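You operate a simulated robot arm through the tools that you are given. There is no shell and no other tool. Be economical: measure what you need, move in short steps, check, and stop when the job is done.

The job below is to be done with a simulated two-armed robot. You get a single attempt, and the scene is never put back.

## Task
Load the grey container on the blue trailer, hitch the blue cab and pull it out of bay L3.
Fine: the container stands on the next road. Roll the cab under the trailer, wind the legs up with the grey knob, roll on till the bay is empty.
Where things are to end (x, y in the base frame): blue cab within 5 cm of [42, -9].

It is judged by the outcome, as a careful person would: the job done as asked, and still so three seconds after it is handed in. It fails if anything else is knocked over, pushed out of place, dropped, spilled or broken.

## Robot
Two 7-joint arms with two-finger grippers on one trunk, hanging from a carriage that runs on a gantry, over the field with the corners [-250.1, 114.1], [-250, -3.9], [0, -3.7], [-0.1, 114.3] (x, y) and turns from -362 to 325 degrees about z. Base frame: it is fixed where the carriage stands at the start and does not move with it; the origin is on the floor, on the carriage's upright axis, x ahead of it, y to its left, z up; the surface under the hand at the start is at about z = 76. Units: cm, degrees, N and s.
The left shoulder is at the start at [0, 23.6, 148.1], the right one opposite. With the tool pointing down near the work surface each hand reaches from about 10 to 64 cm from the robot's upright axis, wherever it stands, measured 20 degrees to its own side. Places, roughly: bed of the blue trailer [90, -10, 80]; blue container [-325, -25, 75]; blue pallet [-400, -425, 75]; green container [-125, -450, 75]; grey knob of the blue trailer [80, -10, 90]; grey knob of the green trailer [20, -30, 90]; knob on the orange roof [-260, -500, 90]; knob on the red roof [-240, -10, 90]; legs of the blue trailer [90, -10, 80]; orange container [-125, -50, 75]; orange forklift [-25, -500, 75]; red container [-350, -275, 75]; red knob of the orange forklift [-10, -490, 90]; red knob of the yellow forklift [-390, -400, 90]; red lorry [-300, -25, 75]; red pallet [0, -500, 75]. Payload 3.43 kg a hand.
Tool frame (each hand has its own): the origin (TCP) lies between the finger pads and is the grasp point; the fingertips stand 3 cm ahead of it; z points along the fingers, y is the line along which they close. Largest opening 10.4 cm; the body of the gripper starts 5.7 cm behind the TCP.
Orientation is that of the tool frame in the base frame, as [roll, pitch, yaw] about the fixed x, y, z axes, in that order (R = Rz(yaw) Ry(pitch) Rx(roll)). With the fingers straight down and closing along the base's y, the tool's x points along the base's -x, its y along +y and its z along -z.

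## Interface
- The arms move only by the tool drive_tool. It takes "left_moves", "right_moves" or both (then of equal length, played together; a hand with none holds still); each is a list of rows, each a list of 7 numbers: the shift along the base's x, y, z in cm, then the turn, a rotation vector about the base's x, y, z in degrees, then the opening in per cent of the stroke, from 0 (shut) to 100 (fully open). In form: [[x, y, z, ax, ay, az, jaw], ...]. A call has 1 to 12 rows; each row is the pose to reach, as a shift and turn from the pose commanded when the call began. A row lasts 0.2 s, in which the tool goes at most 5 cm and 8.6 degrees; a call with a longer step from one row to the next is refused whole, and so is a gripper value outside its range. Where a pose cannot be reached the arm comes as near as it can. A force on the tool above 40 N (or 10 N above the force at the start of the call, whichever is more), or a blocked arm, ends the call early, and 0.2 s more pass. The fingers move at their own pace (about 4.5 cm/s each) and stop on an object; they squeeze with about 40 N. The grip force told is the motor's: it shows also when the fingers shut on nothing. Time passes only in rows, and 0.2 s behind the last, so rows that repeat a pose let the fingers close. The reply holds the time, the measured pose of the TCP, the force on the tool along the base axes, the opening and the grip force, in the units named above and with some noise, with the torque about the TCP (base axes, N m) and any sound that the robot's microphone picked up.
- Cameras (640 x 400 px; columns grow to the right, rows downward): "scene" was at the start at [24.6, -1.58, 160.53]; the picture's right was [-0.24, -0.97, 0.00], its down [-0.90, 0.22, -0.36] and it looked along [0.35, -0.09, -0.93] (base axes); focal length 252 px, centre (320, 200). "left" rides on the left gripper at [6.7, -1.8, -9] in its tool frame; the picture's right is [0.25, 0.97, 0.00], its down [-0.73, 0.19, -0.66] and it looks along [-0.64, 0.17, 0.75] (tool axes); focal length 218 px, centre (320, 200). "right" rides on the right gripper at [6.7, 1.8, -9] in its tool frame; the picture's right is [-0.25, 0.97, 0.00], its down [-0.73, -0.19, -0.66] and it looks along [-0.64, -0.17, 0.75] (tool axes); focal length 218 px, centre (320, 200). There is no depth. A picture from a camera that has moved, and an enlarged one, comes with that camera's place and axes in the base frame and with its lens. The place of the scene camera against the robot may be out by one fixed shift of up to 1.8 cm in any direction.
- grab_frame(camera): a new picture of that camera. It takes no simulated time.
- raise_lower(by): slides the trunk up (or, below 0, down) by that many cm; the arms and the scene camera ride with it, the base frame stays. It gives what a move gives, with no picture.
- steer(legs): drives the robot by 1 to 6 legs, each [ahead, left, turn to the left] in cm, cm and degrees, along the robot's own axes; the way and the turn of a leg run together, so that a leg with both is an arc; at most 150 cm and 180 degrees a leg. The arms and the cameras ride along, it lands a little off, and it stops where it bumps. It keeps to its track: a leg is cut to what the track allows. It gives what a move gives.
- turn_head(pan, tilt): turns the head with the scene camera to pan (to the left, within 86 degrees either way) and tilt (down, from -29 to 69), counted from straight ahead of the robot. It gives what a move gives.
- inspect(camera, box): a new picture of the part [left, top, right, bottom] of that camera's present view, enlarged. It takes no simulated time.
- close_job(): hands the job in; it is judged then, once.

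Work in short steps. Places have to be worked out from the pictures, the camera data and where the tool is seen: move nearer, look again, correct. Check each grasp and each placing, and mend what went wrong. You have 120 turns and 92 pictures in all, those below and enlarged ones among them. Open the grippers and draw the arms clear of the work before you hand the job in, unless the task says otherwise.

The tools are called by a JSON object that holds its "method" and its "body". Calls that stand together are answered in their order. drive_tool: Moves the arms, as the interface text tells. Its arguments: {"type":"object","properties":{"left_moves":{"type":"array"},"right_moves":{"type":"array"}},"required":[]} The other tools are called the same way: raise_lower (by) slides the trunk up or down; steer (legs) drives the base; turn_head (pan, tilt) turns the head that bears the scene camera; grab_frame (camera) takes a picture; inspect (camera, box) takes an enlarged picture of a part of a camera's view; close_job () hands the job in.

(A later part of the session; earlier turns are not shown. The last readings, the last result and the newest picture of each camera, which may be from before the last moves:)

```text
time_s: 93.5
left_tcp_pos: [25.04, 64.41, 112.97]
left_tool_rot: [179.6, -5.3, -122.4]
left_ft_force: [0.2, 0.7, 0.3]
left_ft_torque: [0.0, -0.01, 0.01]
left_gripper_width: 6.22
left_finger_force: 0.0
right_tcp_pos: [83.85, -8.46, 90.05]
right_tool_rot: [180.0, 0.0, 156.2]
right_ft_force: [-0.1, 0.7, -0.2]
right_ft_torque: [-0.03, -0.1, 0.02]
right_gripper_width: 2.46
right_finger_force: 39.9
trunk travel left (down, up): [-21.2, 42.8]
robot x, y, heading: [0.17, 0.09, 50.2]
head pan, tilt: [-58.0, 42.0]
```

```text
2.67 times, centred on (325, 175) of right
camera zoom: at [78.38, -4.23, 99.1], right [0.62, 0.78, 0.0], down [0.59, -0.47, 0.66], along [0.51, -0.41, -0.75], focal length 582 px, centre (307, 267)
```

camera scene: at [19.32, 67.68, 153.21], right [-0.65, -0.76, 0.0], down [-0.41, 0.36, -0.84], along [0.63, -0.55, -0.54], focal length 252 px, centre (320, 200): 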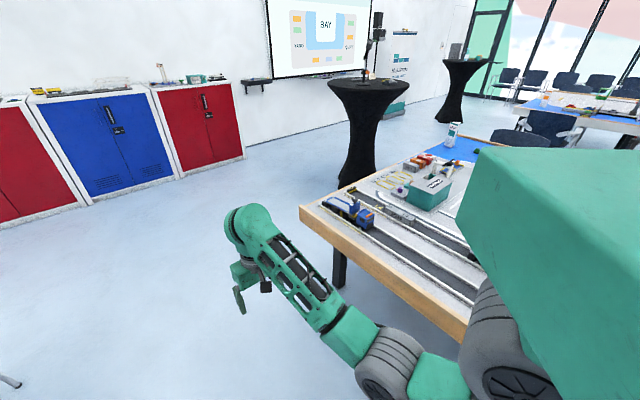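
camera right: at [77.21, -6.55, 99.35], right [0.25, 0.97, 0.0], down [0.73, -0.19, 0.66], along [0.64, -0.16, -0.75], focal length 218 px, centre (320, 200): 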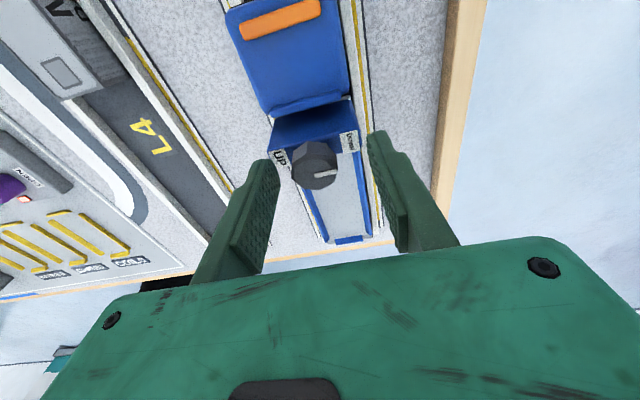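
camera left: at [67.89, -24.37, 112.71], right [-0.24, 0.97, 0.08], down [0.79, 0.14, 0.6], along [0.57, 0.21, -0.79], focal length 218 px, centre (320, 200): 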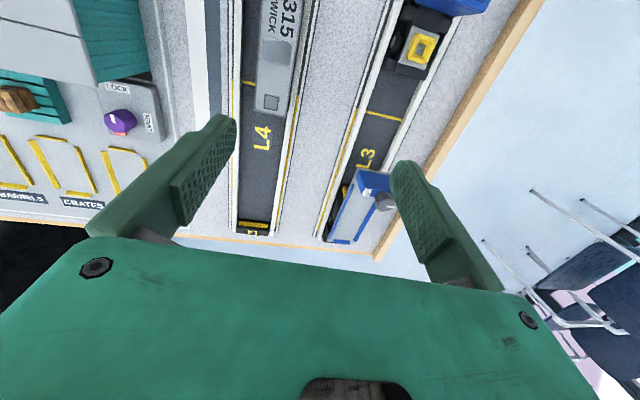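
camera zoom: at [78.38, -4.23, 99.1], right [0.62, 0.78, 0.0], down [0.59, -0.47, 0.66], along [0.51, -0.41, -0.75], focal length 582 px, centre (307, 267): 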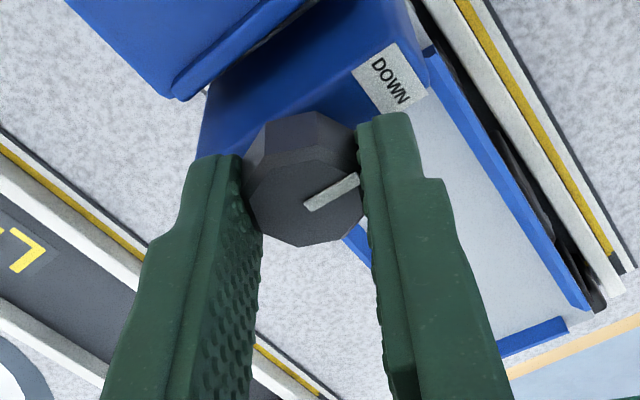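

The knob appears to follow clockwise (pointer moved toward +x), perhaps with some settling. I continue clockwise 40°.

{"method": "drive_tool", "body": {"right_moves": [[0, 0, 0, 0, 0, -8, 10], [0, 0, 0, 0, 0, -16, 10], [0, 0, 0, 0, 0, -24, 10], [0, 0, 0, 0, 0, -32, 10], [0, 0, 0, 0, 0, -40, 10], [0, 0, 0, 0, 0, -40, 10]]}}

{"method": "inspect", "body": {"camera": "right", "box": [250, 100, 400, 250]}}

```text
time_s: 94.9
left_tcp_pos: [25.0, 64.45, 113.01]
left_tool_rot: [179.7, -5.3, -122.5]
left_ft_force: [-0.7, 1.0, -0.5]
left_ft_torque: [0.01, -0.04, 0.0]
left_gripper_width: 6.24
left_finger_force: 0.0
right_tcp_pos: [78.3, -9.23, 93.24]
right_tool_rot: [-179.8, 0.0, 119.8]
right_ft_force: [-0.1, 0.8, -2.6]
right_ft_torque: [0.11, 0.16, 0.0]
right_gripper_width: 2.55
right_finger_force: 39.8
right hand out of reach, approached as far as the arm can: row 2, 3, 4, 5, 6
trunk travel left (down, up): [-21.2, 42.8]
robot x, y, heading: [-0.02, 0.39, 50.5]
head pan, tilt: [-58.0, 42.0]
```

```text
2.67 times, centred on (325, 175) of right
camera zoom: at [76.49, -2.52, 102.17], right [0.97, 0.26, 0.0], down [0.2, -0.73, 0.66], along [0.17, -0.63, -0.75], focal length 582 px, centre (307, 267)
```

zoom: 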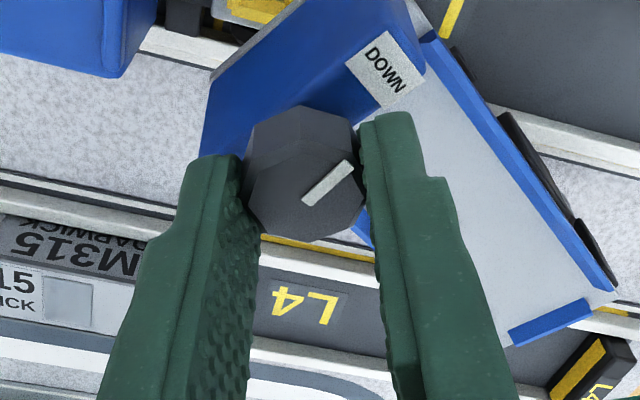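

Trouble: the arm ran out of wrist reach and dragged the gripped trailer. I look before correcting.

{"method": "inspect", "body": {"camera": "scene", "box": [290, 130, 430, 250]}}

{"method": "grab_frame", "body": {"camera": "right"}}

```text
3.33 times, centred on (360, 190) of scene
camera zoom: at [20.15, 14.18, 145.82], right [-0.13, -0.99, 0.0], down [-0.66, 0.09, -0.74], along [0.74, -0.1, -0.67], focal length 839 px, centre (187, 233)
```

zoom: 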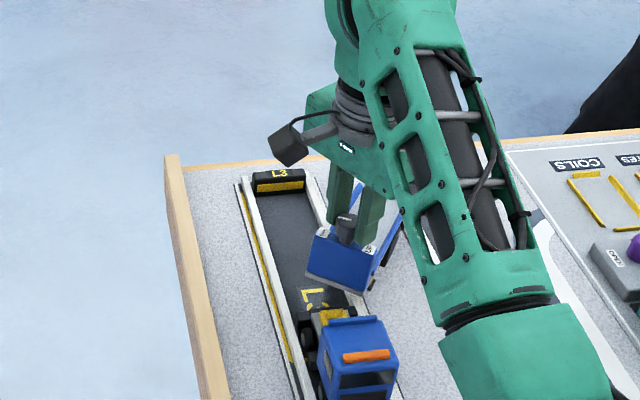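

```text
30 pictures are left
camera right: at [76.49, -2.52, 102.17], right [0.97, 0.26, 0.0], down [0.2, -0.73, 0.66], along [0.17, -0.63, -0.75], focal length 218 px, centre (320, 200)
```

right: 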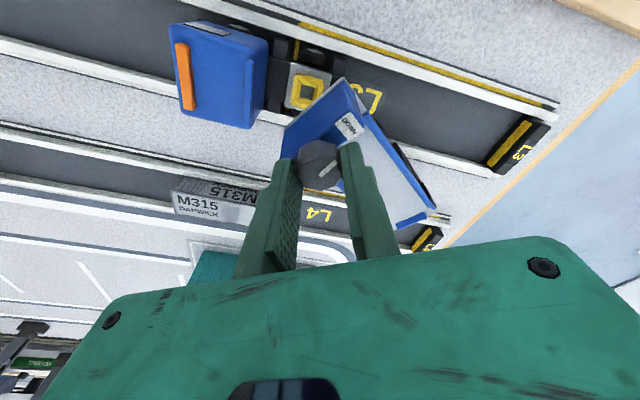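

Reading shows the trailer (≈2.6 N) hanging freely from the knob grip, yawed ≈ −31°; the knob didn't turn, so clockwise is the blocked direction. I lift it clear, rotate it back and bring it above its bay, slowly.

{"method": "drive_tool", "body": {"right_moves": [[-4, -0.5, 2.8, 0, 0, 2, 10], [-4.6, -0.6, 4.2, 0, 0, 4, 10], [-4.6, -0.6, 5.2, 0, 0, 8, 10], [-4.4, -0.6, 6, 0, 0, 12, 10], [-4, -0.5, 6, 0, 0, 16, 10], [-3.4, -0.4, 6, 0, 0, 20, 10], [-2.6, -0.3, 6, 0, 0, 24, 10], [-1.6, -0.2, 6, 0, 0, 28, 10], [-0.7, -0.1, 6, 0, 0, 32, 10], [0, 0, 6, 0, 0, 35, 10], [0, 0, 6, 0, 0, 35, 10]]}}

{"method": "grab_frame", "body": {"camera": "right"}}

{"method": "inspect", "body": {"camera": "scene", "box": [290, 130, 430, 250]}}

```text
time_s: 95.3
left_tcp_pos: [24.92, 64.32, 112.86]
left_tool_rot: [179.6, -5.3, -122.3]
left_ft_force: [-0.9, 0.2, -0.6]
left_ft_torque: [0.02, -0.05, 0.04]
left_gripper_width: 6.24
left_finger_force: 0.1
right_tcp_pos: [74.24, -9.71, 88.79]
right_tool_rot: [-173.3, -3.2, 121.2]
right_ft_force: [-4.0, 1.1, 16.0]
right_ft_torque: [0.14, -0.19, 0.22]
right_gripper_width: 2.66
right_finger_force: 40.1
trunk travel left (down, up): [-21.2, 42.8]
robot x, y, heading: [-0.11, -0.12, 50.1]
head pan, tilt: [-58.0, 42.0]
stopped in row 1 (right hand): the force on the tool passed its limit at 85 N (the readings are from after the stop); the commanded pose is now the measured one
```

```text
29 pictures are left
camera right: at [73.27, -2.81, 97.86], right [0.95, 0.29, -0.13], down [0.3, -0.71, 0.63], along [0.09, -0.64, -0.76], focal length 218 px, centre (320, 200)
```

right: 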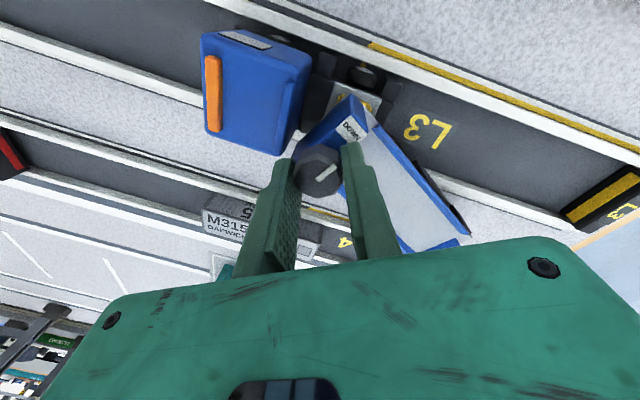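

```text
3.33 times, centred on (360, 190) of scene
camera zoom: at [20.2, 14.17, 145.87], right [-0.13, -0.99, 0.0], down [-0.66, 0.09, -0.74], along [0.74, -0.1, -0.67], focal length 839 px, centre (187, 233)
```

zoom: 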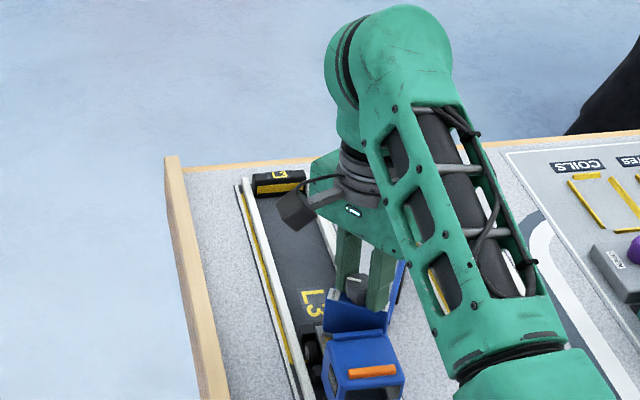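

Now the commanded pose equals the measured one. I lift gently straight up with slight +x to clear the cab, then evaluate.

{"method": "drive_tool", "body": {"right_moves": [[0.3, 0, 1, 0, 0, 1, 10], [0.6, 0, 2.2, 0, 0, 2, 10], [1, 0, 3.5, 0, 0, 4, 10], [1.5, 0, 5, 0, 0, 6, 10], [2, 0, 6.5, 0, 0, 8, 10], [2.5, 0, 8, 0, 0, 10, 10], [2.5, 0, 8, 0, 0, 10, 10]]}}

{"method": "grab_frame", "body": {"camera": "right"}}

```text
time_s: 96.9
left_tcp_pos: [25.07, 64.45, 112.89]
left_tool_rot: [179.6, -5.1, -122.4]
left_ft_force: [-0.4, 0.3, 0.1]
left_ft_torque: [0.04, 0.01, 0.02]
left_gripper_width: 6.22
left_finger_force: 0.0
right_tcp_pos: [76.47, -9.64, 96.39]
right_tool_rot: [-172.8, -3.4, 131.2]
right_ft_force: [-0.9, -0.6, -2.3]
right_ft_torque: [0.05, 0.19, 0.01]
right_gripper_width: 2.51
right_finger_force: 39.8
trunk travel left (down, up): [-21.2, 42.8]
robot x, y, heading: [-0.28, 0.11, 50.2]
head pan, tilt: [-58.0, 42.0]
```

```text
27 pictures are left
camera right: at [74.57, -3.01, 105.39], right [0.88, 0.45, -0.14], down [0.43, -0.65, 0.63], along [0.19, -0.62, -0.76], focal length 218 px, centre (320, 200)
```

right: 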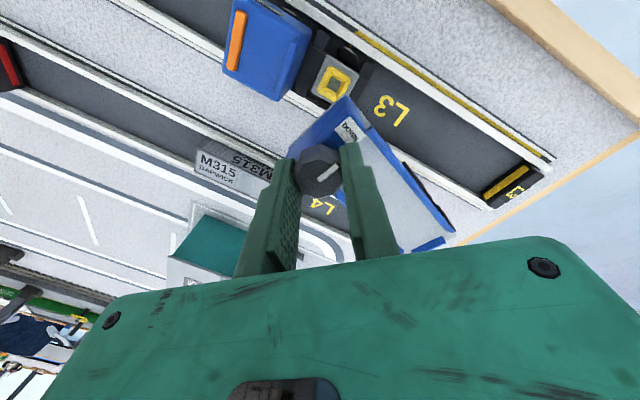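

Hanging free again. I level the hand, yaw +20° (to trailer yaw ≈0) and move to above the bay (83.9, −8.5, 97).

{"method": "drive_tool", "body": {"right_moves": [[0.5, 0.1, 0.5, 0.3, -1, 2.5, 10], [1.3, 0.2, 1, 0.6, -2, 5, 10], [2.3, 0.4, 1, 0.9, -3, 8, 10], [3.3, 0.6, 1, 1.2, -4.2, 11, 10], [4.4, 0.8, 1, 1.5, -5.4, 14, 10], [5.5, 1, 1, 1.9, -6.6, 17, 10], [6.5, 1.1, 1, 2.2, -7.7, 20, 10], [7.4, 1.15, 1, 2.2, -7.7, 20, 10], [7.4, 1.15, 1, 2.2, -7.7, 20, 10]]}}

{"method": "grab_frame", "body": {"camera": "right"}}

{"method": "inspect", "body": {"camera": "scene", "box": [300, 130, 420, 250]}}

```text
time_s: 98.9
left_tcp_pos: [25.03, 64.41, 112.86]
left_tool_rot: [179.6, -5.2, -122.4]
left_ft_force: [-0.3, -0.1, 0.4]
left_ft_torque: [-0.02, -0.03, 0.0]
left_gripper_width: 6.25
left_finger_force: 0.1
right_tcp_pos: [84.01, -8.45, 97.25]
right_tool_rot: [-179.3, 1.2, 151.3]
right_ft_force: [-0.5, 0.1, -2.8]
right_ft_torque: [0.02, 0.2, -0.05]
right_gripper_width: 2.5
right_finger_force: 39.7
trunk travel left (down, up): [-21.2, 42.8]
robot x, y, heading: [-0.08, 0.39, 50.4]
head pan, tilt: [-58.0, 42.0]
```

```text
26 pictures are left
camera right: at [78.75, -3.51, 106.03], right [0.69, 0.73, -0.01], down [0.54, -0.5, 0.67], along [0.49, -0.47, -0.74], focal length 218 px, centre (320, 200)
```

right: 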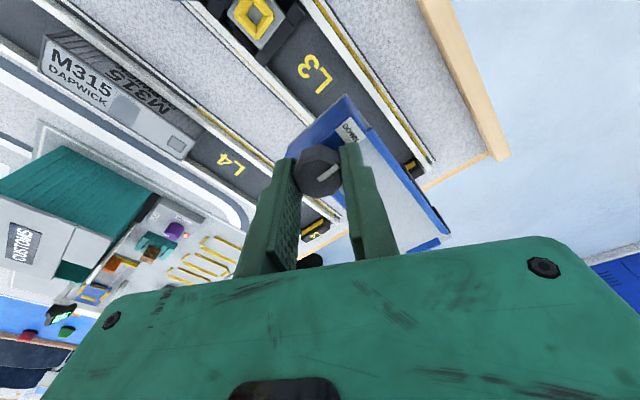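

```text
3.33 times, centred on (360, 190) of scene
camera zoom: at [20.21, 14.18, 145.84], right [-0.13, -0.99, 0.0], down [-0.66, 0.09, -0.74], along [0.74, -0.1, -0.67], focal length 839 px, centre (187, 233)
```

zoom: 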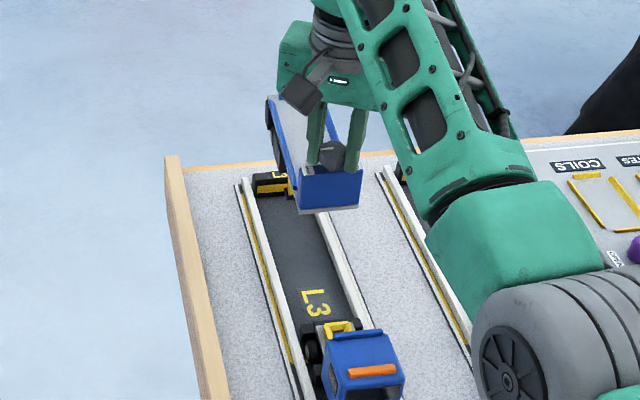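

The trailer hangs parallel over the lane. I set it down about 2 cm forward of its original spot (clear of the end stop), lowering in small steps.

{"method": "drive_tool", "body": {"right_moves": [[-1, 0, -0.5, 0, 0, 0, 10], [-2, 0, -1.5, 0, 0, 0, 10], [-2, 0, -2.5, 0, 0, 0, 10], [-2, 0, -3.5, 0, 0, 0, 10], [-2, 0, -4.5, 0, 0, 0, 10], [-2, 0, -5.2, 0, 0, 0, 10], [-2, 0, -5.2, 0, 0, 0, 10]]}}

{"method": "inspect", "body": {"camera": "scene", "box": [300, 130, 420, 250]}}

{"method": "grab_frame", "body": {"camera": "right"}}

```text
time_s: 100.5
left_tcp_pos: [25.07, 64.37, 112.98]
left_tool_rot: [179.6, -5.2, -122.3]
left_ft_force: [-0.1, -0.1, -1.2]
left_ft_torque: [0.01, 0.0, -0.01]
left_gripper_width: 6.26
left_finger_force: 0.1
right_tcp_pos: [81.81, -8.5, 92.13]
right_tool_rot: [-179.4, 1.1, 151.3]
right_ft_force: [-0.1, 0.0, -1.8]
right_ft_torque: [0.04, 0.22, -0.02]
right_gripper_width: 2.49
right_finger_force: 40.1
trunk travel left (down, up): [-21.2, 42.8]
robot x, y, heading: [0.09, 0.02, 50.3]
head pan, tilt: [-58.0, 42.0]
```

```text
3.33 times, centred on (360, 190) of scene
camera zoom: at [20.23, 14.18, 145.85], right [-0.13, -0.99, 0.0], down [-0.66, 0.09, -0.74], along [0.74, -0.1, -0.67], focal length 839 px, centre (187, 233)
```

zoom: 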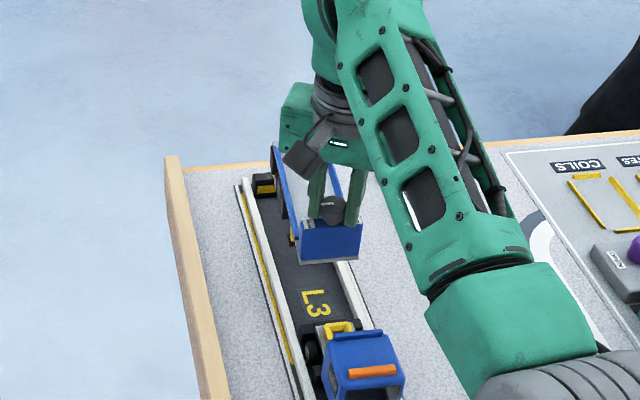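

```text
23 pictures are left
camera right: at [76.63, -3.6, 100.92], right [0.69, 0.73, -0.01], down [0.54, -0.5, 0.67], along [0.49, -0.47, -0.74], focal length 218 px, centre (320, 200)
```

right: 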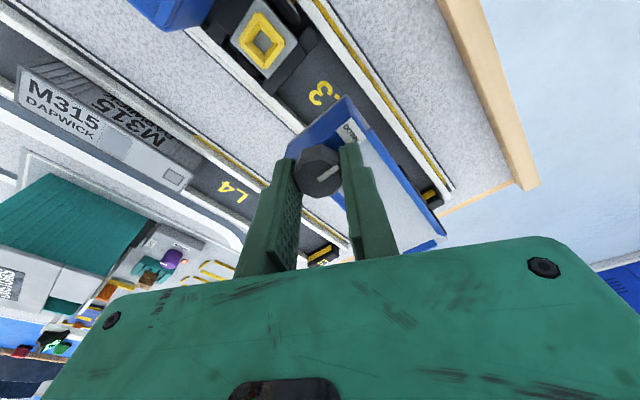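

The trailer's rear may be pitched up/yawed slightly; I check closer before setting it down.

{"method": "inspect", "body": {"camera": "scene", "box": [372, 165, 427, 215]}}

```text
8.00 times, centred on (400, 190) of scene
camera zoom: at [20.23, 14.18, 145.85], right [-0.13, -0.99, 0.0], down [-0.66, 0.09, -0.74], along [0.74, -0.1, -0.67], focal length 2014 px, centre (-316, 280)
```

zoom: 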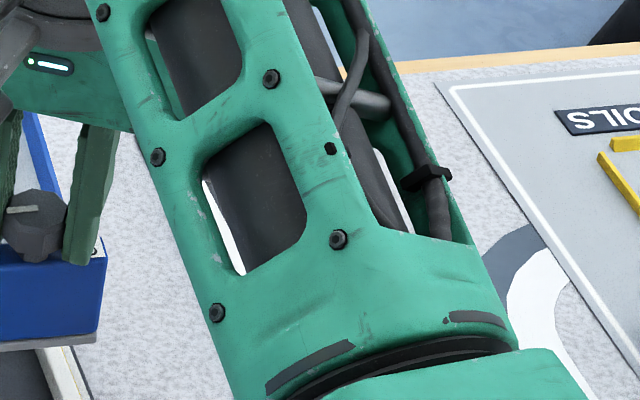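

{"method": "inspect", "body": {"camera": "scene", "box": [325, 168, 389, 212]}}

```text
9.09 times, centred on (357, 190) of scene
camera zoom: at [20.23, 14.18, 145.85], right [-0.13, -0.99, 0.0], down [-0.66, 0.09, -0.74], along [0.74, -0.1, -0.67], focal length 2288 px, centre (-16, 291)
```

zoom: 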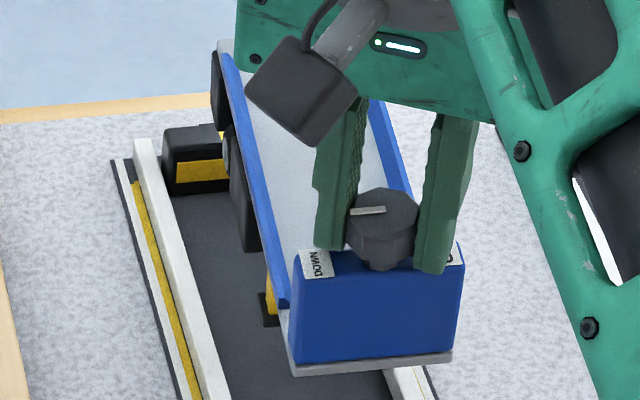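

The trailer is pitched ≈13° rear-up in the grip (and ≈ −3° yaw). I pitch the hand to level it (rear down), shifting slightly back and up for room.

{"method": "drive_tool", "body": {"right_moves": [[-0.6, 0.1, 0.5, 0, 2, 0.5, 10], [-1.2, 0.2, 1, 0, 4, 1, 10], [-1.8, 0.3, 1, 0, 6, 1.5, 10], [-1.8, 0.3, 1, 0, 8, 2, 10], [-1.8, 0.3, 1, 0, 10, 2.5, 10], [-1.8, 0.3, 1, 0, 12, 3, 10], [-1.8, 0.3, 1, 0, 13, 3, 10], [-1.8, 0.3, 1, 0, 13, 3, 10]]}}

{"method": "inspect", "body": {"camera": "scene", "box": [325, 168, 389, 212]}}

```text
time_s: 102.3
left_tcp_pos: [25.02, 64.47, 112.93]
left_tool_rot: [179.7, -5.1, -122.4]
left_ft_force: [1.2, 0.0, -0.5]
left_ft_torque: [0.02, 0.0, 0.0]
left_gripper_width: 6.25
left_finger_force: 0.0
right_tcp_pos: [80.2, -8.15, 93.06]
right_tool_rot: [-173.3, -10.3, 153.9]
right_ft_force: [0.3, -0.4, -1.6]
right_ft_torque: [0.06, 0.19, 0.02]
right_gripper_width: 2.48
right_finger_force: 39.9
trunk travel left (down, up): [-21.2, 42.8]
robot x, y, heading: [0.33, -0.04, 50.4]
head pan, tilt: [-58.0, 42.0]
```

```text
9.09 times, centred on (357, 190) of scene
camera zoom: at [20.23, 14.18, 145.84], right [-0.13, -0.99, 0.0], down [-0.66, 0.09, -0.74], along [0.74, -0.1, -0.67], focal length 2288 px, centre (-16, 291)
```

zoom: 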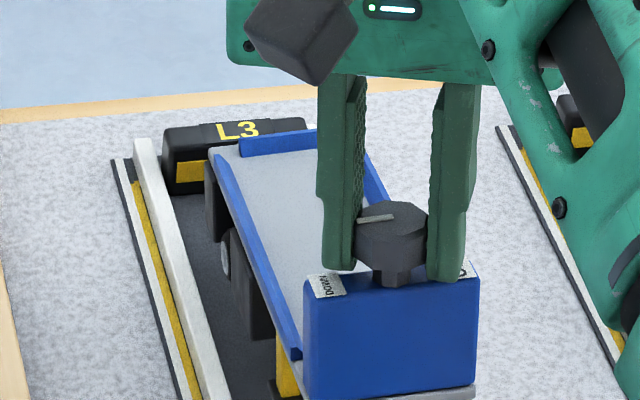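

Now level and aligned with the lane. I lower onto the lane (y −8.5), watching the load.

{"method": "drive_tool", "body": {"right_moves": [[0, -0.2, -0.6, 0, 0, 0, 10], [0, -0.35, -1.2, 0, 0, 0, 10], [0, -0.35, -1.8, 0, 0, 0, 10], [0, -0.35, -2.3, 0, 0, 0, 10], [0, -0.35, -2.3, 0, 0, 0, 10]]}}

{"method": "inspect", "body": {"camera": "scene", "box": [325, 168, 399, 222]}}

```text
time_s: 103.5
left_tcp_pos: [25.19, 64.33, 112.83]
left_tool_rot: [179.7, -5.1, -122.4]
left_ft_force: [-0.2, 0.1, -0.1]
left_ft_torque: [0.0, 0.01, -0.03]
left_gripper_width: 6.24
left_finger_force: 0.0
right_tcp_pos: [80.28, -8.39, 91.13]
right_tool_rot: [-173.6, -10.2, 153.8]
right_ft_force: [0.3, -0.6, 7.0]
right_ft_torque: [-0.22, -0.98, 0.09]
right_gripper_width: 2.48
right_finger_force: 39.5
trunk travel left (down, up): [-21.2, 42.8]
robot x, y, heading: [0.18, 0.28, 50.1]
head pan, tilt: [-58.0, 42.0]
```

```text
7.41 times, centred on (362, 195) of scene
camera zoom: at [20.3, 14.18, 145.88], right [-0.13, -0.99, 0.0], down [-0.66, 0.09, -0.74], along [0.74, -0.1, -0.67], focal length 1865 px, centre (9, 237)
```

zoom: 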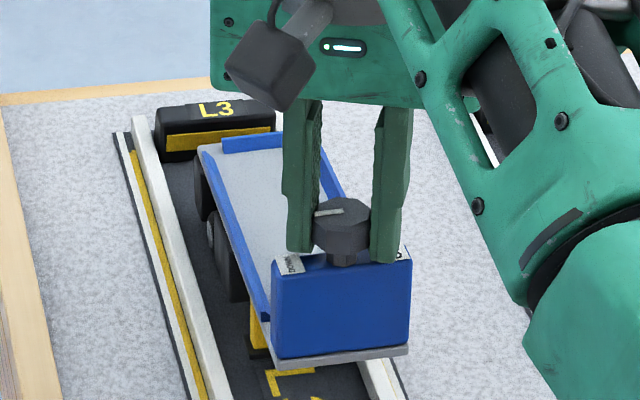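

Contact is at the rear right: comparing with the earlier view, the trailer sits ≈1 cm too far −y (on the kerb). I lift 1.2, shift +1 cm in y, and lower again.

{"method": "drive_tool", "body": {"right_moves": [[0, 0, 0.8, 0, 0, 0, 10], [0, 0.3, 1.4, 0, 0, 0.5, 10], [0, 0.7, 1.4, 0, 0, 1, 10], [0, 1, 1.4, 0, 0, 1, 10], [0, 1, 0.7, 0, 0, 1, 10], [0, 1, 0.2, 0, 0, 1, 10], [0, 1, -0.2, 0, 0, 1, 10], [0, 1, -0.2, 0, 0, 1, 10]]}}

{"method": "inspect", "body": {"camera": "scene", "box": [325, 168, 399, 222]}}

```text
time_s: 105.3
left_tcp_pos: [25.04, 64.45, 112.91]
left_tool_rot: [179.7, -5.2, -122.5]
left_ft_force: [0.6, 0.3, 0.0]
left_ft_torque: [-0.02, 0.05, 0.0]
left_gripper_width: 6.24
left_finger_force: 0.0
right_tcp_pos: [80.28, -7.46, 90.84]
right_tool_rot: [-173.4, -10.1, 154.9]
right_ft_force: [-4.5, -1.2, 10.5]
right_ft_torque: [0.12, -1.28, 0.03]
right_gripper_width: 2.51
right_finger_force: 40.1
trunk travel left (down, up): [-21.2, 42.8]
robot x, y, heading: [0.07, 0.02, 50.1]
head pan, tilt: [-58.0, 42.0]
```

```text
7.41 times, centred on (362, 195) of scene
camera zoom: at [20.27, 14.16, 145.87], right [-0.13, -0.99, 0.0], down [-0.66, 0.09, -0.74], along [0.74, -0.1, -0.67], focal length 1865 px, centre (9, 237)
```

zoom: 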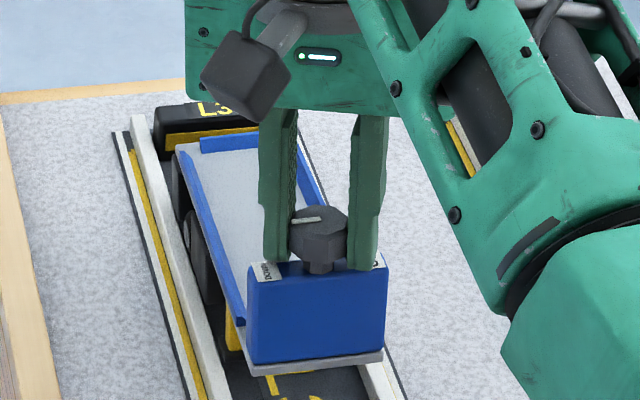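

Now it sits centred with the rear wheels down (contact ≈ centred at the rear). I lower the front gradually, easing the pitch back.

{"method": "drive_tool", "body": {"right_moves": [[0, 0, 0, 0, -1, 0, 10], [0, 0, -0.2, 0, -2.5, 0, 10], [0, 0, -0.4, 0, -3.5, 0, 10], [0, 0, -0.6, 0, -4.5, 0, 10], [0, 0, -0.6, 0, -4.5, 0, 10]]}}

{"method": "inspect", "body": {"camera": "scene", "box": [335, 180, 395, 225]}}

```text
time_s: 106.5
left_tcp_pos: [25.06, 64.32, 112.99]
left_tool_rot: [179.7, -5.2, -122.5]
left_ft_force: [0.7, -1.1, 0.6]
left_ft_torque: [0.0, -0.02, -0.01]
left_gripper_width: 6.24
left_finger_force: 0.0
right_tcp_pos: [80.17, -7.47, 90.01]
right_tool_rot: [-175.3, -6.3, 155.1]
right_ft_force: [-0.5, -0.9, -2.0]
right_ft_torque: [0.02, 0.18, -0.02]
right_gripper_width: 2.51
right_finger_force: 39.6
trunk travel left (down, up): [-21.2, 42.8]
robot x, y, heading: [0.23, 0.16, 50.2]
head pan, tilt: [-58.0, 42.0]
```

```text
8.89 times, centred on (365, 202) of scene
camera zoom: at [20.23, 14.18, 145.84], right [-0.13, -0.99, 0.0], down [-0.66, 0.09, -0.74], along [0.74, -0.1, -0.67], focal length 2238 px, centre (-80, 178)
```

zoom: 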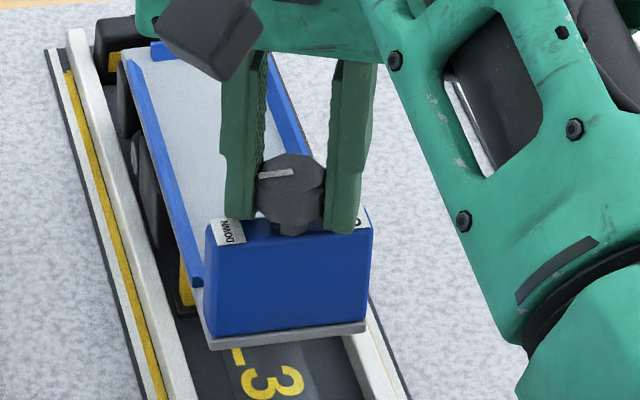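

It hangs free again; I continue lowering until it touches.

{"method": "drive_tool", "body": {"right_moves": [[0, 0, -0.2, 0, 0, 0, 10], [0, 0, -0.4, 0, 0, 0, 10], [0, 0, -0.6, 0, 0, 0, 10], [0, 0, -0.6, 0, 0, 0, 10]]}}

```text
time_s: 107.5
left_tcp_pos: [25.1, 64.49, 112.91]
left_tool_rot: [179.6, -5.1, -122.4]
left_ft_force: [0.2, 0.3, 0.3]
left_ft_torque: [-0.01, 0.02, 0.01]
left_gripper_width: 6.24
left_finger_force: 0.0
right_tcp_pos: [80.18, -7.39, 89.36]
right_tool_rot: [-175.3, -6.2, 155.1]
right_ft_force: [0.0, 0.5, -1.1]
right_ft_torque: [0.07, 0.12, 0.05]
right_gripper_width: 2.49
right_finger_force: 40.4
trunk travel left (down, up): [-21.2, 42.8]
robot x, y, heading: [-0.25, 0.02, 50.3]
head pan, tilt: [-58.0, 42.0]
```

{"method": "drive_tool", "body": {"right_moves": [[0, 0, -0.15, 0, 0, 0, 10], [0, 0, -0.3, 0, 0, 0, 10], [0, 0, -0.3, 0, 0, 0, 10]]}}

```text
time_s: 108.3
left_tcp_pos: [25.05, 64.49, 113.02]
left_tool_rot: [179.6, -5.3, -122.4]
left_ft_force: [-0.4, -0.1, -0.5]
left_ft_torque: [-0.01, 0.04, 0.0]
left_gripper_width: 6.26
left_finger_force: 0.1
right_tcp_pos: [80.24, -7.52, 89.35]
right_tool_rot: [-175.4, -6.2, 155.2]
right_ft_force: [-5.0, 0.1, 9.3]
right_ft_torque: [0.3, -0.82, 0.09]
right_gripper_width: 2.47
right_finger_force: 40.5
trunk travel left (down, up): [-21.2, 42.8]
robot x, y, heading: [0.18, 0.34, 50.4]
head pan, tilt: [-58.0, 42.0]
```

Rear touches first again; ease the pitch back 3° more and lower slightly.

{"method": "drive_tool", "body": {"right_moves": [[0, 0, 0, 0, -1.5, 0, 10], [0, 0, 0, 0, -3, 0, 10], [0, 0, -0.2, 0, -3, 0, 10], [0, 0, -0.4, 0, -3.5, 0, 10], [0, 0, -0.4, 0, -3.5, 0, 10]]}}

{"method": "inspect", "body": {"camera": "scene", "box": [335, 180, 395, 225]}}

```text
time_s: 109.5
left_tcp_pos: [25.04, 64.41, 112.93]
left_tool_rot: [179.5, -5.2, -122.4]
left_ft_force: [-0.2, 1.1, 0.1]
left_ft_torque: [0.01, 0.0, -0.01]
left_gripper_width: 6.22
left_finger_force: 0.1
right_tcp_pos: [80.1, -7.53, 88.66]
right_tool_rot: [-176.9, -3.0, 155.3]
right_ft_force: [-1.5, 1.3, 1.8]
right_ft_torque: [0.16, 0.08, 0.01]
right_gripper_width: 2.49
right_finger_force: 39.9
trunk travel left (down, up): [-21.2, 42.8]
robot x, y, heading: [-0.11, 0.23, 50.3]
head pan, tilt: [-58.0, 42.0]
```

```text
8.89 times, centred on (365, 202) of scene
camera zoom: at [20.24, 14.19, 145.85], right [-0.13, -0.99, 0.0], down [-0.66, 0.09, -0.74], along [0.74, -0.1, -0.67], focal length 2238 px, centre (-80, 178)
```

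zoom: 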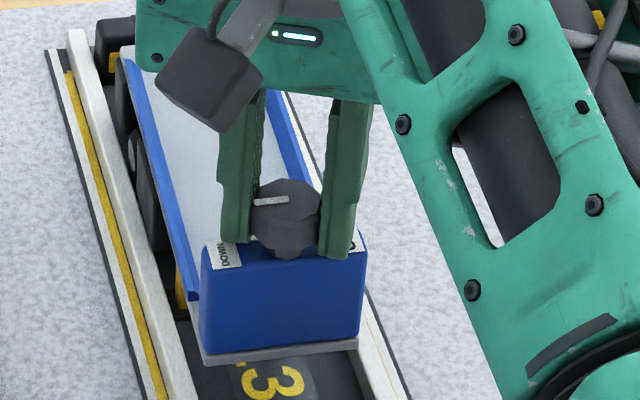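

It is down on the lane. I release the knob and rise clear.

{"method": "drive_tool", "body": {"right_moves": [[0, 0, 0, 0, 0, 0, 25], [0, 0, 0, 0, 0, 0, 40], [0, 0, 0.5, 0, 0, 0, 55], [0, 0, 2, 0, -0.5, 0, 60], [0, 0, 5, 0, -1, 0, 60], [0, 0, 8, 0, -2, 0, 60], [0, 0, 10, 0, -3, 0, 60], [0, 0, 10, 0, -4, 0, 60]]}}

{"method": "inspect", "body": {"camera": "scene", "box": [325, 170, 405, 240]}}

{"method": "grab_frame", "body": {"camera": "right"}}

```text
time_s: 111.3
left_tcp_pos: [25.04, 64.39, 112.94]
left_tool_rot: [179.6, -5.1, -122.4]
left_ft_force: [-0.7, -0.4, 0.3]
left_ft_torque: [0.0, 0.0, 0.02]
left_gripper_width: 6.22
left_finger_force: 0.0
right_tcp_pos: [80.14, -7.59, 98.65]
right_tool_rot: [-178.5, 0.7, 155.3]
right_ft_force: [0.2, 0.3, 0.0]
right_ft_torque: [0.01, -0.02, 0.03]
right_gripper_width: 6.24
right_finger_force: 0.1
trunk travel left (down, up): [-21.2, 42.8]
robot x, y, heading: [-0.43, 0.28, 50.4]
head pan, tilt: [-58.0, 42.0]
```

```text
5.71 times, centred on (365, 205) of scene
camera zoom: at [20.22, 14.18, 145.84], right [-0.13, -0.99, 0.0], down [-0.66, 0.09, -0.74], along [0.74, -0.1, -0.67], focal length 1438 px, centre (63, 171)
```

zoom: 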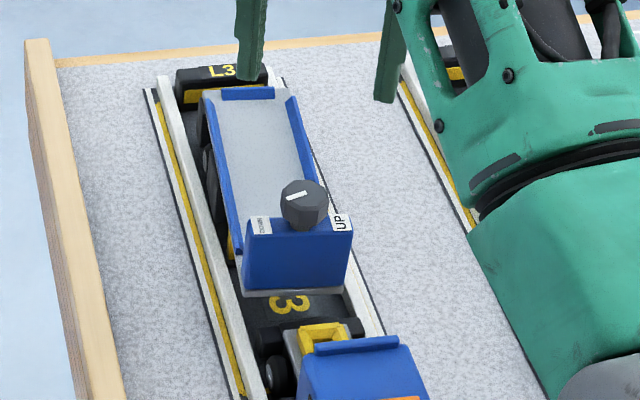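

```text
14 pictures are left
camera right: at [74.8, -2.83, 107.64], right [0.63, 0.77, -0.02], down [0.58, -0.46, 0.67], along [0.51, -0.44, -0.74], focal length 218 px, centre (320, 200)
```

right: 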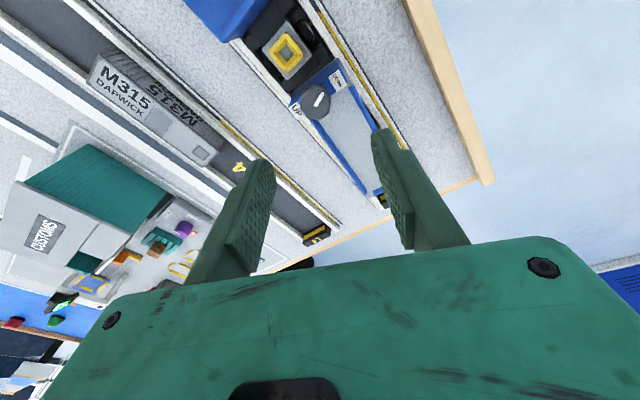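

The trailer stands upright in its bay again. I check its lateral alignment against the cab's fifth wheel.

{"method": "inspect", "body": {"camera": "right", "box": [220, 0, 400, 200]}}

```text
2.00 times, centred on (310, 100) of right
camera zoom: at [74.8, -2.83, 107.64], right [0.63, 0.77, -0.02], down [0.58, -0.46, 0.67], along [0.51, -0.44, -0.74], focal length 436 px, centre (340, 400)
```

zoom: 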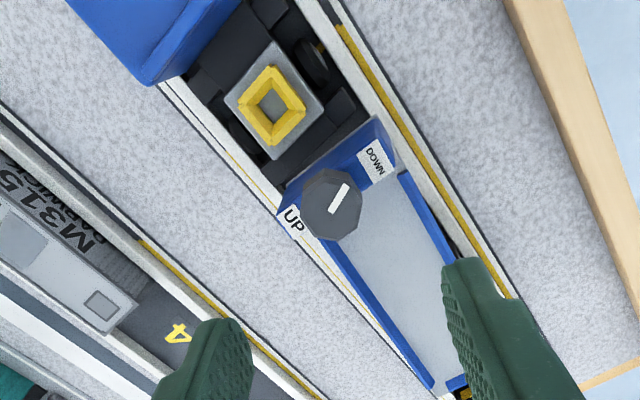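

The trailer is yawed ≈ −5° with its front ≈1.3 cm too far +y. I grip the headboard across y (straddling the knob) with the hand square and nudge the front to y≈−8.7.

{"method": "drive_tool", "body": {"right_moves": [[-0.3, -0.1, 0, 0, 0, 5, 100], [-0.6, -0.2, 0, 0, 0, 10, 100], [-0.9, -0.4, 0, 0, 0, 16, 100], [-0.9, -0.4, 0, 1.4, 0, 24.7, 100], [-0.9, -0.4, -4, 1.4, 0, 24.7, 100], [-0.9, -0.4, -8, 1.4, 0, 24.7, 100], [-0.9, -0.4, -11.8, 1.4, 0, 24.7, 100], [-0.9, -0.4, -11.8, 1.4, 0, 24.7, 80], [-0.9, -0.4, -11.8, 1.4, 0, 24.7, 65], [-0.9, -0.4, -11.8, 1.4, 0, 24.7, 50], [-0.9, -0.4, -11.8, 1.4, 0, 24.7, 50]]}}

{"method": "grab_frame", "body": {"camera": "right"}}

```text
refused: row 4 steps farther than a row can; nothing moved
```

```text
12 pictures are left
camera right: at [74.8, -2.83, 107.64], right [0.63, 0.77, -0.02], down [0.58, -0.46, 0.67], along [0.51, -0.44, -0.74], focal length 218 px, centre (320, 200)
```

right: 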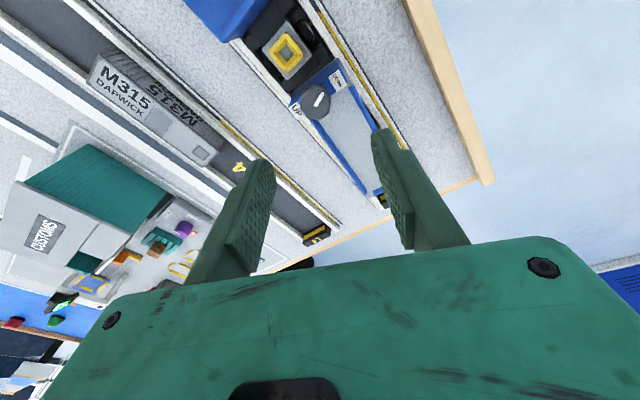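

A step was too big; repeat with smaller ones, without closing yet.

{"method": "drive_tool", "body": {"right_moves": [[-0.3, -0.1, 0, 0, 0, 6, 100], [-0.6, -0.2, 0, 0, 0, 12, 100], [-0.9, -0.4, 0, 0, 0, 18, 100], [-0.9, -0.4, 0, 0, 0, 24.7, 100], [-0.9, -0.4, -4, 0, 0, 24.7, 100], [-0.9, -0.4, -7, 0, 0, 24.7, 100], [-0.9, -0.4, -7, 0, 0, 24.7, 100]]}}

{"method": "grab_frame", "body": {"camera": "right"}}

```text
time_s: 112.9
left_tcp_pos: [25.1, 64.46, 112.79]
left_tool_rot: [179.7, -5.3, -122.5]
left_ft_force: [0.9, 0.1, 1.1]
left_ft_torque: [0.01, 0.0, -0.06]
left_gripper_width: 6.25
left_finger_force: 0.0
right_tcp_pos: [79.35, -7.85, 91.62]
right_tool_rot: [-178.3, 0.7, 179.9]
right_ft_force: [0.0, -0.2, 0.6]
right_ft_torque: [0.02, 0.01, -0.03]
right_gripper_width: 10.37
right_finger_force: 0.0
trunk travel left (down, up): [-21.2, 42.8]
robot x, y, heading: [0.17, 0.28, 50.2]
head pan, tilt: [-58.0, 42.0]
```

```text
11 pictures are left
camera right: at [72.4, -5.88, 100.55], right [0.25, 0.97, -0.02], down [0.72, -0.17, 0.67], along [0.64, -0.19, -0.74], focal length 218 px, centre (320, 200)
```

right: 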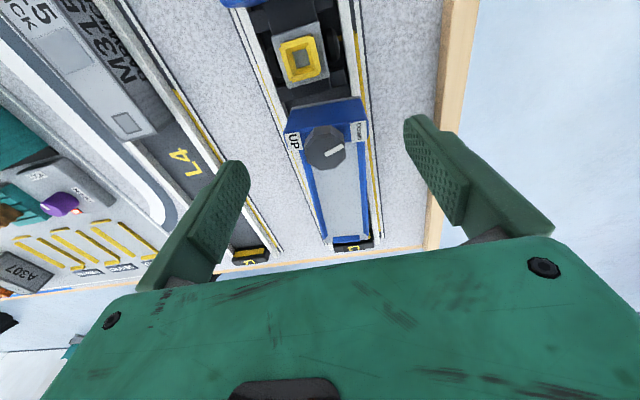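

Good straddle. Descend to z≈86.4, close on the headboard, shift to y≈−8.7, then reopen and rise.

{"method": "drive_tool", "body": {"right_moves": [[-0.6, 0.2, -2.5, 0, 0, 0, 100], [-0.6, 0.2, -5.2, 0, 0, 0, 100], [-0.6, 0.2, -5.2, 0, 0, 0, 75], [-0.6, 0.2, -5.2, 0, 0, 0, 62], [-0.6, 0.2, -5.2, 0, 0, 0, 50], [-0.6, 0.2, -5.2, 0, 0, 0, 50], [-0.6, -0.3, -5.2, 0, 0, 0, 50], [-0.6, -0.8, -5.2, 0, 0, 0, 50], [-0.6, -0.8, -5.2, 0, 0, 0, 50]]}}

```text
time_s: 114.9
left_tcp_pos: [24.9, 64.54, 112.98]
left_tool_rot: [179.6, -5.2, -122.4]
left_ft_force: [0.4, -0.3, -0.3]
left_ft_torque: [-0.01, -0.02, -0.01]
left_gripper_width: 6.27
left_finger_force: 0.1
right_tcp_pos: [78.52, -8.43, 86.4]
right_tool_rot: [-178.6, 0.5, -180.0]
right_ft_force: [-4.5, 7.0, 2.0]
right_ft_torque: [0.7, 0.15, 0.84]
right_gripper_width: 6.18
right_finger_force: 39.7
trunk travel left (down, up): [-21.2, 42.8]
robot x, y, heading: [0.0, 0.31, 50.2]
head pan, tilt: [-58.0, 42.0]
```

Headboard now square at y≈−8.43. Release, rise, and move back over the cab (x≈68).

{"method": "drive_tool", "body": {"right_moves": [[0, 0, 0, 0, 0, 0, 75], [0, 0, 0, 0, 0, 0, 100], [0, 0, 0, 0, 0, 0, 100], [0, 0, 4, 0, 0, 0, 100], [0, 0, 8, 0, 0, 0, 100], [-2.5, -0.1, 9.5, 0, 0, 0, 100], [-6, -0.2, 9.5, -0.7, 0, 0, 100], [-10, -0.2, 9.5, -1.4, 0, 0, 100], [-10.6, -0.2, 9.5, -1.4, 0, 0, 100], [-10.6, -0.2, 9.5, -1.4, 0, 0, 100]]}}

{"method": "grab_frame", "body": {"camera": "right"}}

```text
time_s: 117.1
left_tcp_pos: [25.14, 64.36, 112.94]
left_tool_rot: [179.6, -5.2, -122.4]
left_ft_force: [0.2, -0.6, 0.3]
left_ft_torque: [0.01, 0.03, 0.0]
left_gripper_width: 6.25
left_finger_force: 0.0
right_tcp_pos: [67.88, -8.89, 95.89]
right_tool_rot: [-177.0, 0.5, -180.0]
right_ft_force: [-0.8, 0.1, 0.4]
right_ft_torque: [-0.05, 0.02, 0.0]
right_gripper_width: 10.39
right_finger_force: 0.0
trunk travel left (down, up): [-21.2, 42.8]
robot x, y, heading: [0.14, 0.16, 50.2]
head pan, tilt: [-58.0, 42.0]
```

```text
10 pictures are left
camera right: at [61.01, -6.72, 104.75], right [0.25, 0.97, -0.05], down [0.72, -0.16, 0.67], along [0.64, -0.21, -0.74], focal length 218 px, centre (320, 200)
```

right: 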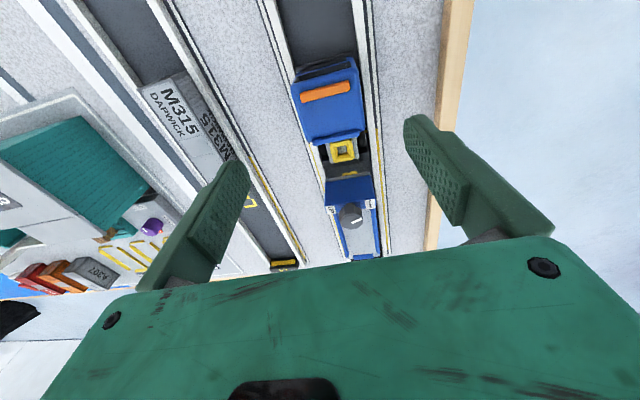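

Everything lines up. Descend on the cab, grip, and level the hand.

{"method": "drive_tool", "body": {"right_moves": [[0, 0.1, -4, 1.5, 0, 0, 100], [0, 0.1, -8, 3, 0, 0, 100], [0, 0.1, -11.5, 3, 0, 0, 100], [0, 0.1, -13.9, 3, 0, 0, 100], [0, 0.1, -13.9, 3, 0, 0, 70], [0, 0.1, -13.9, 3, 0, 0, 45], [0, 0.1, -13.9, 3, 0, 0, 45], [0, 0.1, -13.9, 3, 0, 0, 45]]}}

{"method": "drive_tool", "body": {"right_moves": [[0.6, 0, 0, 0, 0, 0, 45], [1.4, 0, 0, 0, 0, 0, 45], [2.2, 0, 0, 0, 0, 0, 45], [3, 0, 0, 0, 0, 0, 45], [3.8, 0, 0, 0, 0, 0, 45], [4.4, 0, 0, 0, 0, 0, 45], [4.8, 0, 0, 0, 0, 0, 45], [4.8, 0, 0, 0, 0, 0, 45]]}}

```text
time_s: 118.9
left_tcp_pos: [25.15, 64.5, 112.8]
left_tool_rot: [179.6, -5.2, -122.4]
left_ft_force: [-0.7, 0.1, 0.2]
left_ft_torque: [-0.02, 0.01, 0.02]
left_gripper_width: 6.22
left_finger_force: 0.0
right_tcp_pos: [68.05, -8.77, 82.11]
right_tool_rot: [-180.0, 0.6, 180.0]
right_ft_force: [-0.8, 1.0, -0.9]
right_ft_torque: [-0.02, -0.08, 0.06]
right_gripper_width: 6.14
right_finger_force: 39.4
trunk travel left (down, up): [-21.2, 42.8]
robot x, y, heading: [0.2, 0.51, 50.4]
head pan, tilt: [-58.0, 42.0]
```

```text
time_s: 120.7
left_tcp_pos: [24.95, 64.37, 112.88]
left_tool_rot: [179.6, -5.3, -122.4]
left_ft_force: [0.3, 0.6, 0.5]
left_ft_torque: [-0.01, 0.01, 0.0]
left_gripper_width: 6.24
left_finger_force: 0.2
right_tcp_pos: [72.81, -8.74, 82.13]
right_tool_rot: [-179.9, 0.5, 179.9]
right_ft_force: [0.2, 0.1, 0.3]
right_ft_torque: [-0.01, 0.05, 0.03]
right_gripper_width: 6.13
right_finger_force: 40.0
trunk travel left (down, up): [-21.2, 42.8]
robot x, y, heading: [0.1, 0.19, 50.4]
head pan, tilt: [-58.0, 42.0]
```

No contact yet; inch on until I feel the legs.

{"method": "drive_tool", "body": {"right_moves": [[0.2, 0, 0, 0, 0, 0, 45], [0.4, 0, 0, 0, 0, 0, 45], [0.4, 0, 0, 0, 0, 0, 45]]}}

{"method": "drive_tool", "body": {"right_moves": [[0.15, 0, 0, 0, 0, 0, 45], [0.3, 0, 0, 0, 0, 0, 45], [0.3, 0, 0, 0, 0, 0, 45]]}}

```text
time_s: 121.5
left_tcp_pos: [25.03, 64.37, 112.97]
left_tool_rot: [179.6, -5.2, -122.5]
left_ft_force: [0.7, -0.1, -0.2]
left_ft_torque: [0.01, 0.02, -0.01]
left_gripper_width: 6.24
left_finger_force: 0.1
right_tcp_pos: [73.31, -8.69, 82.06]
right_tool_rot: [-179.9, 0.5, 180.0]
right_ft_force: [-0.8, 0.5, -0.4]
right_ft_torque: [0.03, 0.07, 0.02]
right_gripper_width: 6.15
right_finger_force: 40.3
trunk travel left (down, up): [-21.2, 42.8]
robot x, y, heading: [0.25, 0.45, 50.2]
head pan, tilt: [-58.0, 42.0]
```

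```text
time_s: 122.3
left_tcp_pos: [25.14, 64.38, 112.95]
left_tool_rot: [179.6, -5.2, -122.4]
left_ft_force: [0.3, -1.0, 0.2]
left_ft_torque: [0.0, 0.0, -0.01]
left_gripper_width: 6.24
left_finger_force: 0.1
right_tcp_pos: [73.66, -8.68, 82.19]
right_tool_rot: [180.0, 0.7, -180.0]
right_ft_force: [0.8, 0.1, -0.3]
right_ft_torque: [-0.01, 0.05, -0.04]
right_gripper_width: 6.16
right_finger_force: 39.9
trunk travel left (down, up): [-21.2, 42.8]
robot x, y, heading: [0.14, -0.08, 49.9]
head pan, tilt: [-58.0, 42.0]
```

{"method": "drive_tool", "body": {"right_moves": [[0.15, 0, 0, 0, 0, 0, 45], [0.3, 0, 0, 0, 0, 0, 45], [0.3, 0, 0, 0, 0, 0, 45]]}}

{"method": "drive_tool", "body": {"right_moves": [[0.15, 0, 0, 0, 0, 0, 45], [0.3, 0, 0, 0, 0, 0, 45], [0.3, 0, 0, 0, 0, 0, 45]]}}

{"method": "inspect", "body": {"camera": "scene", "box": [335, 185, 405, 245]}}

```text
time_s: 123.1
left_tcp_pos: [25.1, 64.35, 112.95]
left_tool_rot: [179.6, -5.2, -122.4]
left_ft_force: [0.3, 1.2, 0.3]
left_ft_torque: [-0.01, 0.01, 0.02]
left_gripper_width: 6.26
left_finger_force: 0.1
right_tcp_pos: [73.76, -8.79, 82.16]
right_tool_rot: [179.9, 0.5, -180.0]
right_ft_force: [0.6, -0.6, -0.2]
right_ft_torque: [0.0, 0.06, -0.04]
right_gripper_width: 6.16
right_finger_force: 40.4
trunk travel left (down, up): [-21.2, 42.8]
robot x, y, heading: [-0.19, 0.3, 50.3]
head pan, tilt: [-58.0, 42.0]
```

```text
time_s: 123.9
left_tcp_pos: [25.12, 64.48, 112.98]
left_tool_rot: [179.6, -5.2, -122.4]
left_ft_force: [0.5, 0.4, -0.1]
left_ft_torque: [0.0, 0.02, -0.01]
left_gripper_width: 6.23
left_finger_force: 0.0
right_tcp_pos: [74.07, -8.84, 82.15]
right_tool_rot: [180.0, 0.4, 180.0]
right_ft_force: [-0.5, 0.2, -0.4]
right_ft_torque: [0.0, 0.05, -0.02]
right_gripper_width: 6.13
right_finger_force: 40.0
trunk travel left (down, up): [-21.2, 42.8]
robot x, y, heading: [-0.06, -0.22, 50.1]
head pan, tilt: [-58.0, 42.0]
```

```text
6.67 times, centred on (370, 215) of scene
camera zoom: at [20.23, 14.18, 145.84], right [-0.13, -0.99, 0.0], down [-0.66, 0.09, -0.74], along [0.74, -0.1, -0.67], focal length 1678 px, centre (-13, 100)
```

zoom: 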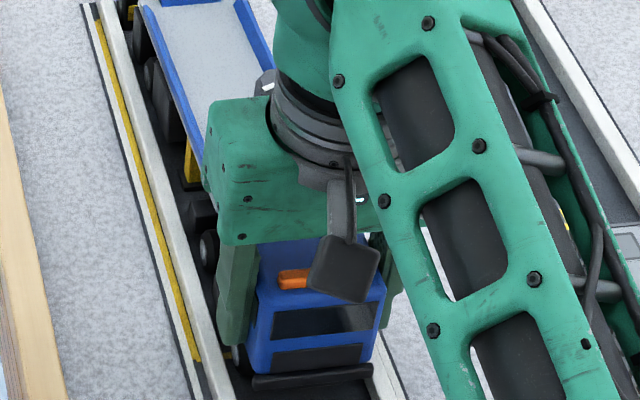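

A small gap to the legs still shows. Continue inching.

{"method": "drive_tool", "body": {"right_moves": [[0.15, 0, 0, 0, 0, 0, 45], [0.3, 0, 0, 0, 0, 0, 45], [0.3, 0, 0, 0, 0, 0, 45]]}}

{"method": "drive_tool", "body": {"right_moves": [[0.15, 0, 0, 0, 0, 0, 45], [0.3, 0, 0, 0, 0, 0, 45], [0.3, 0, 0, 0, 0, 0, 45]]}}

{"method": "drive_tool", "body": {"right_moves": [[0.15, 0, 0, 0, 0, 0, 45], [0.3, 0, 0, 0, 0, 0, 45], [0.3, 0, 0, 0, 0, 0, 45]]}}

```text
time_s: 124.7
left_tcp_pos: [25.12, 64.43, 112.9]
left_tool_rot: [179.6, -5.3, -122.5]
left_ft_force: [-0.3, -0.2, 0.0]
left_ft_torque: [-0.03, 0.03, -0.01]
left_gripper_width: 6.25
left_finger_force: 0.0
right_tcp_pos: [74.46, -8.7, 82.15]
right_tool_rot: [180.0, 0.6, 180.0]
right_ft_force: [0.7, -0.1, -0.1]
right_ft_torque: [0.0, 0.09, 0.0]
right_gripper_width: 6.16
right_finger_force: 39.9
trunk travel left (down, up): [-21.2, 42.8]
robot x, y, heading: [0.01, -0.16, 50.1]
head pan, tilt: [-58.0, 42.0]
```

```text
time_s: 125.5
left_tcp_pos: [25.09, 64.48, 112.88]
left_tool_rot: [179.6, -5.2, -122.4]
left_ft_force: [0.0, 0.1, 0.3]
left_ft_torque: [0.02, 0.0, -0.01]
left_gripper_width: 6.24
left_finger_force: 0.0
right_tcp_pos: [74.78, -8.85, 82.12]
right_tool_rot: [179.9, 0.6, 180.0]
right_ft_force: [-0.2, -0.7, 0.0]
right_ft_torque: [-0.07, -0.03, -0.05]
right_gripper_width: 6.16
right_finger_force: 39.8
trunk travel left (down, up): [-21.2, 42.8]
robot x, y, heading: [-0.24, -0.16, 50.0]
head pan, tilt: [-58.0, 42.0]
```

```text
time_s: 126.3
left_tcp_pos: [25.0, 64.37, 112.91]
left_tool_rot: [179.6, -5.2, -122.5]
left_ft_force: [-0.2, 0.0, -0.5]
left_ft_torque: [-0.01, -0.02, -0.04]
left_gripper_width: 6.26
left_finger_force: 0.0
right_tcp_pos: [74.95, -8.72, 82.09]
right_tool_rot: [-180.0, 0.5, 180.0]
right_ft_force: [0.1, -0.1, -0.8]
right_ft_torque: [0.0, 0.09, 0.02]
right_gripper_width: 6.15
right_finger_force: 40.1
trunk travel left (down, up): [-21.2, 42.8]
robot x, y, heading: [0.32, -0.06, 50.3]
head pan, tilt: [-58.0, 42.0]
```

No resistance is felt; the trailer may simply be rolling along. I check.

{"method": "inspect", "body": {"camera": "scene", "box": [335, 175, 405, 235]}}

```text
6.67 times, centred on (370, 205) of scene
camera zoom: at [20.23, 14.18, 145.84], right [-0.13, -0.99, 0.0], down [-0.66, 0.09, -0.74], along [0.74, -0.1, -0.67], focal length 1678 px, centre (-13, 167)
```

zoom: 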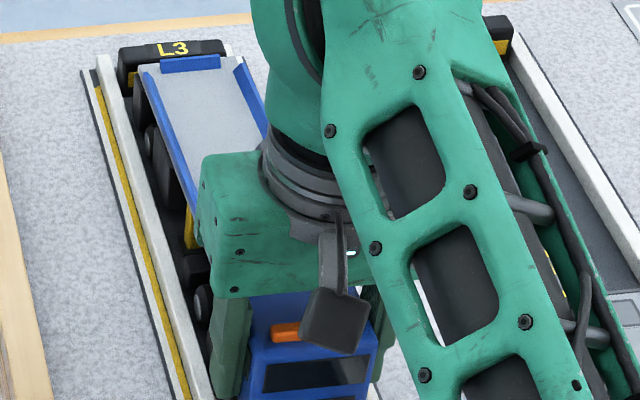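

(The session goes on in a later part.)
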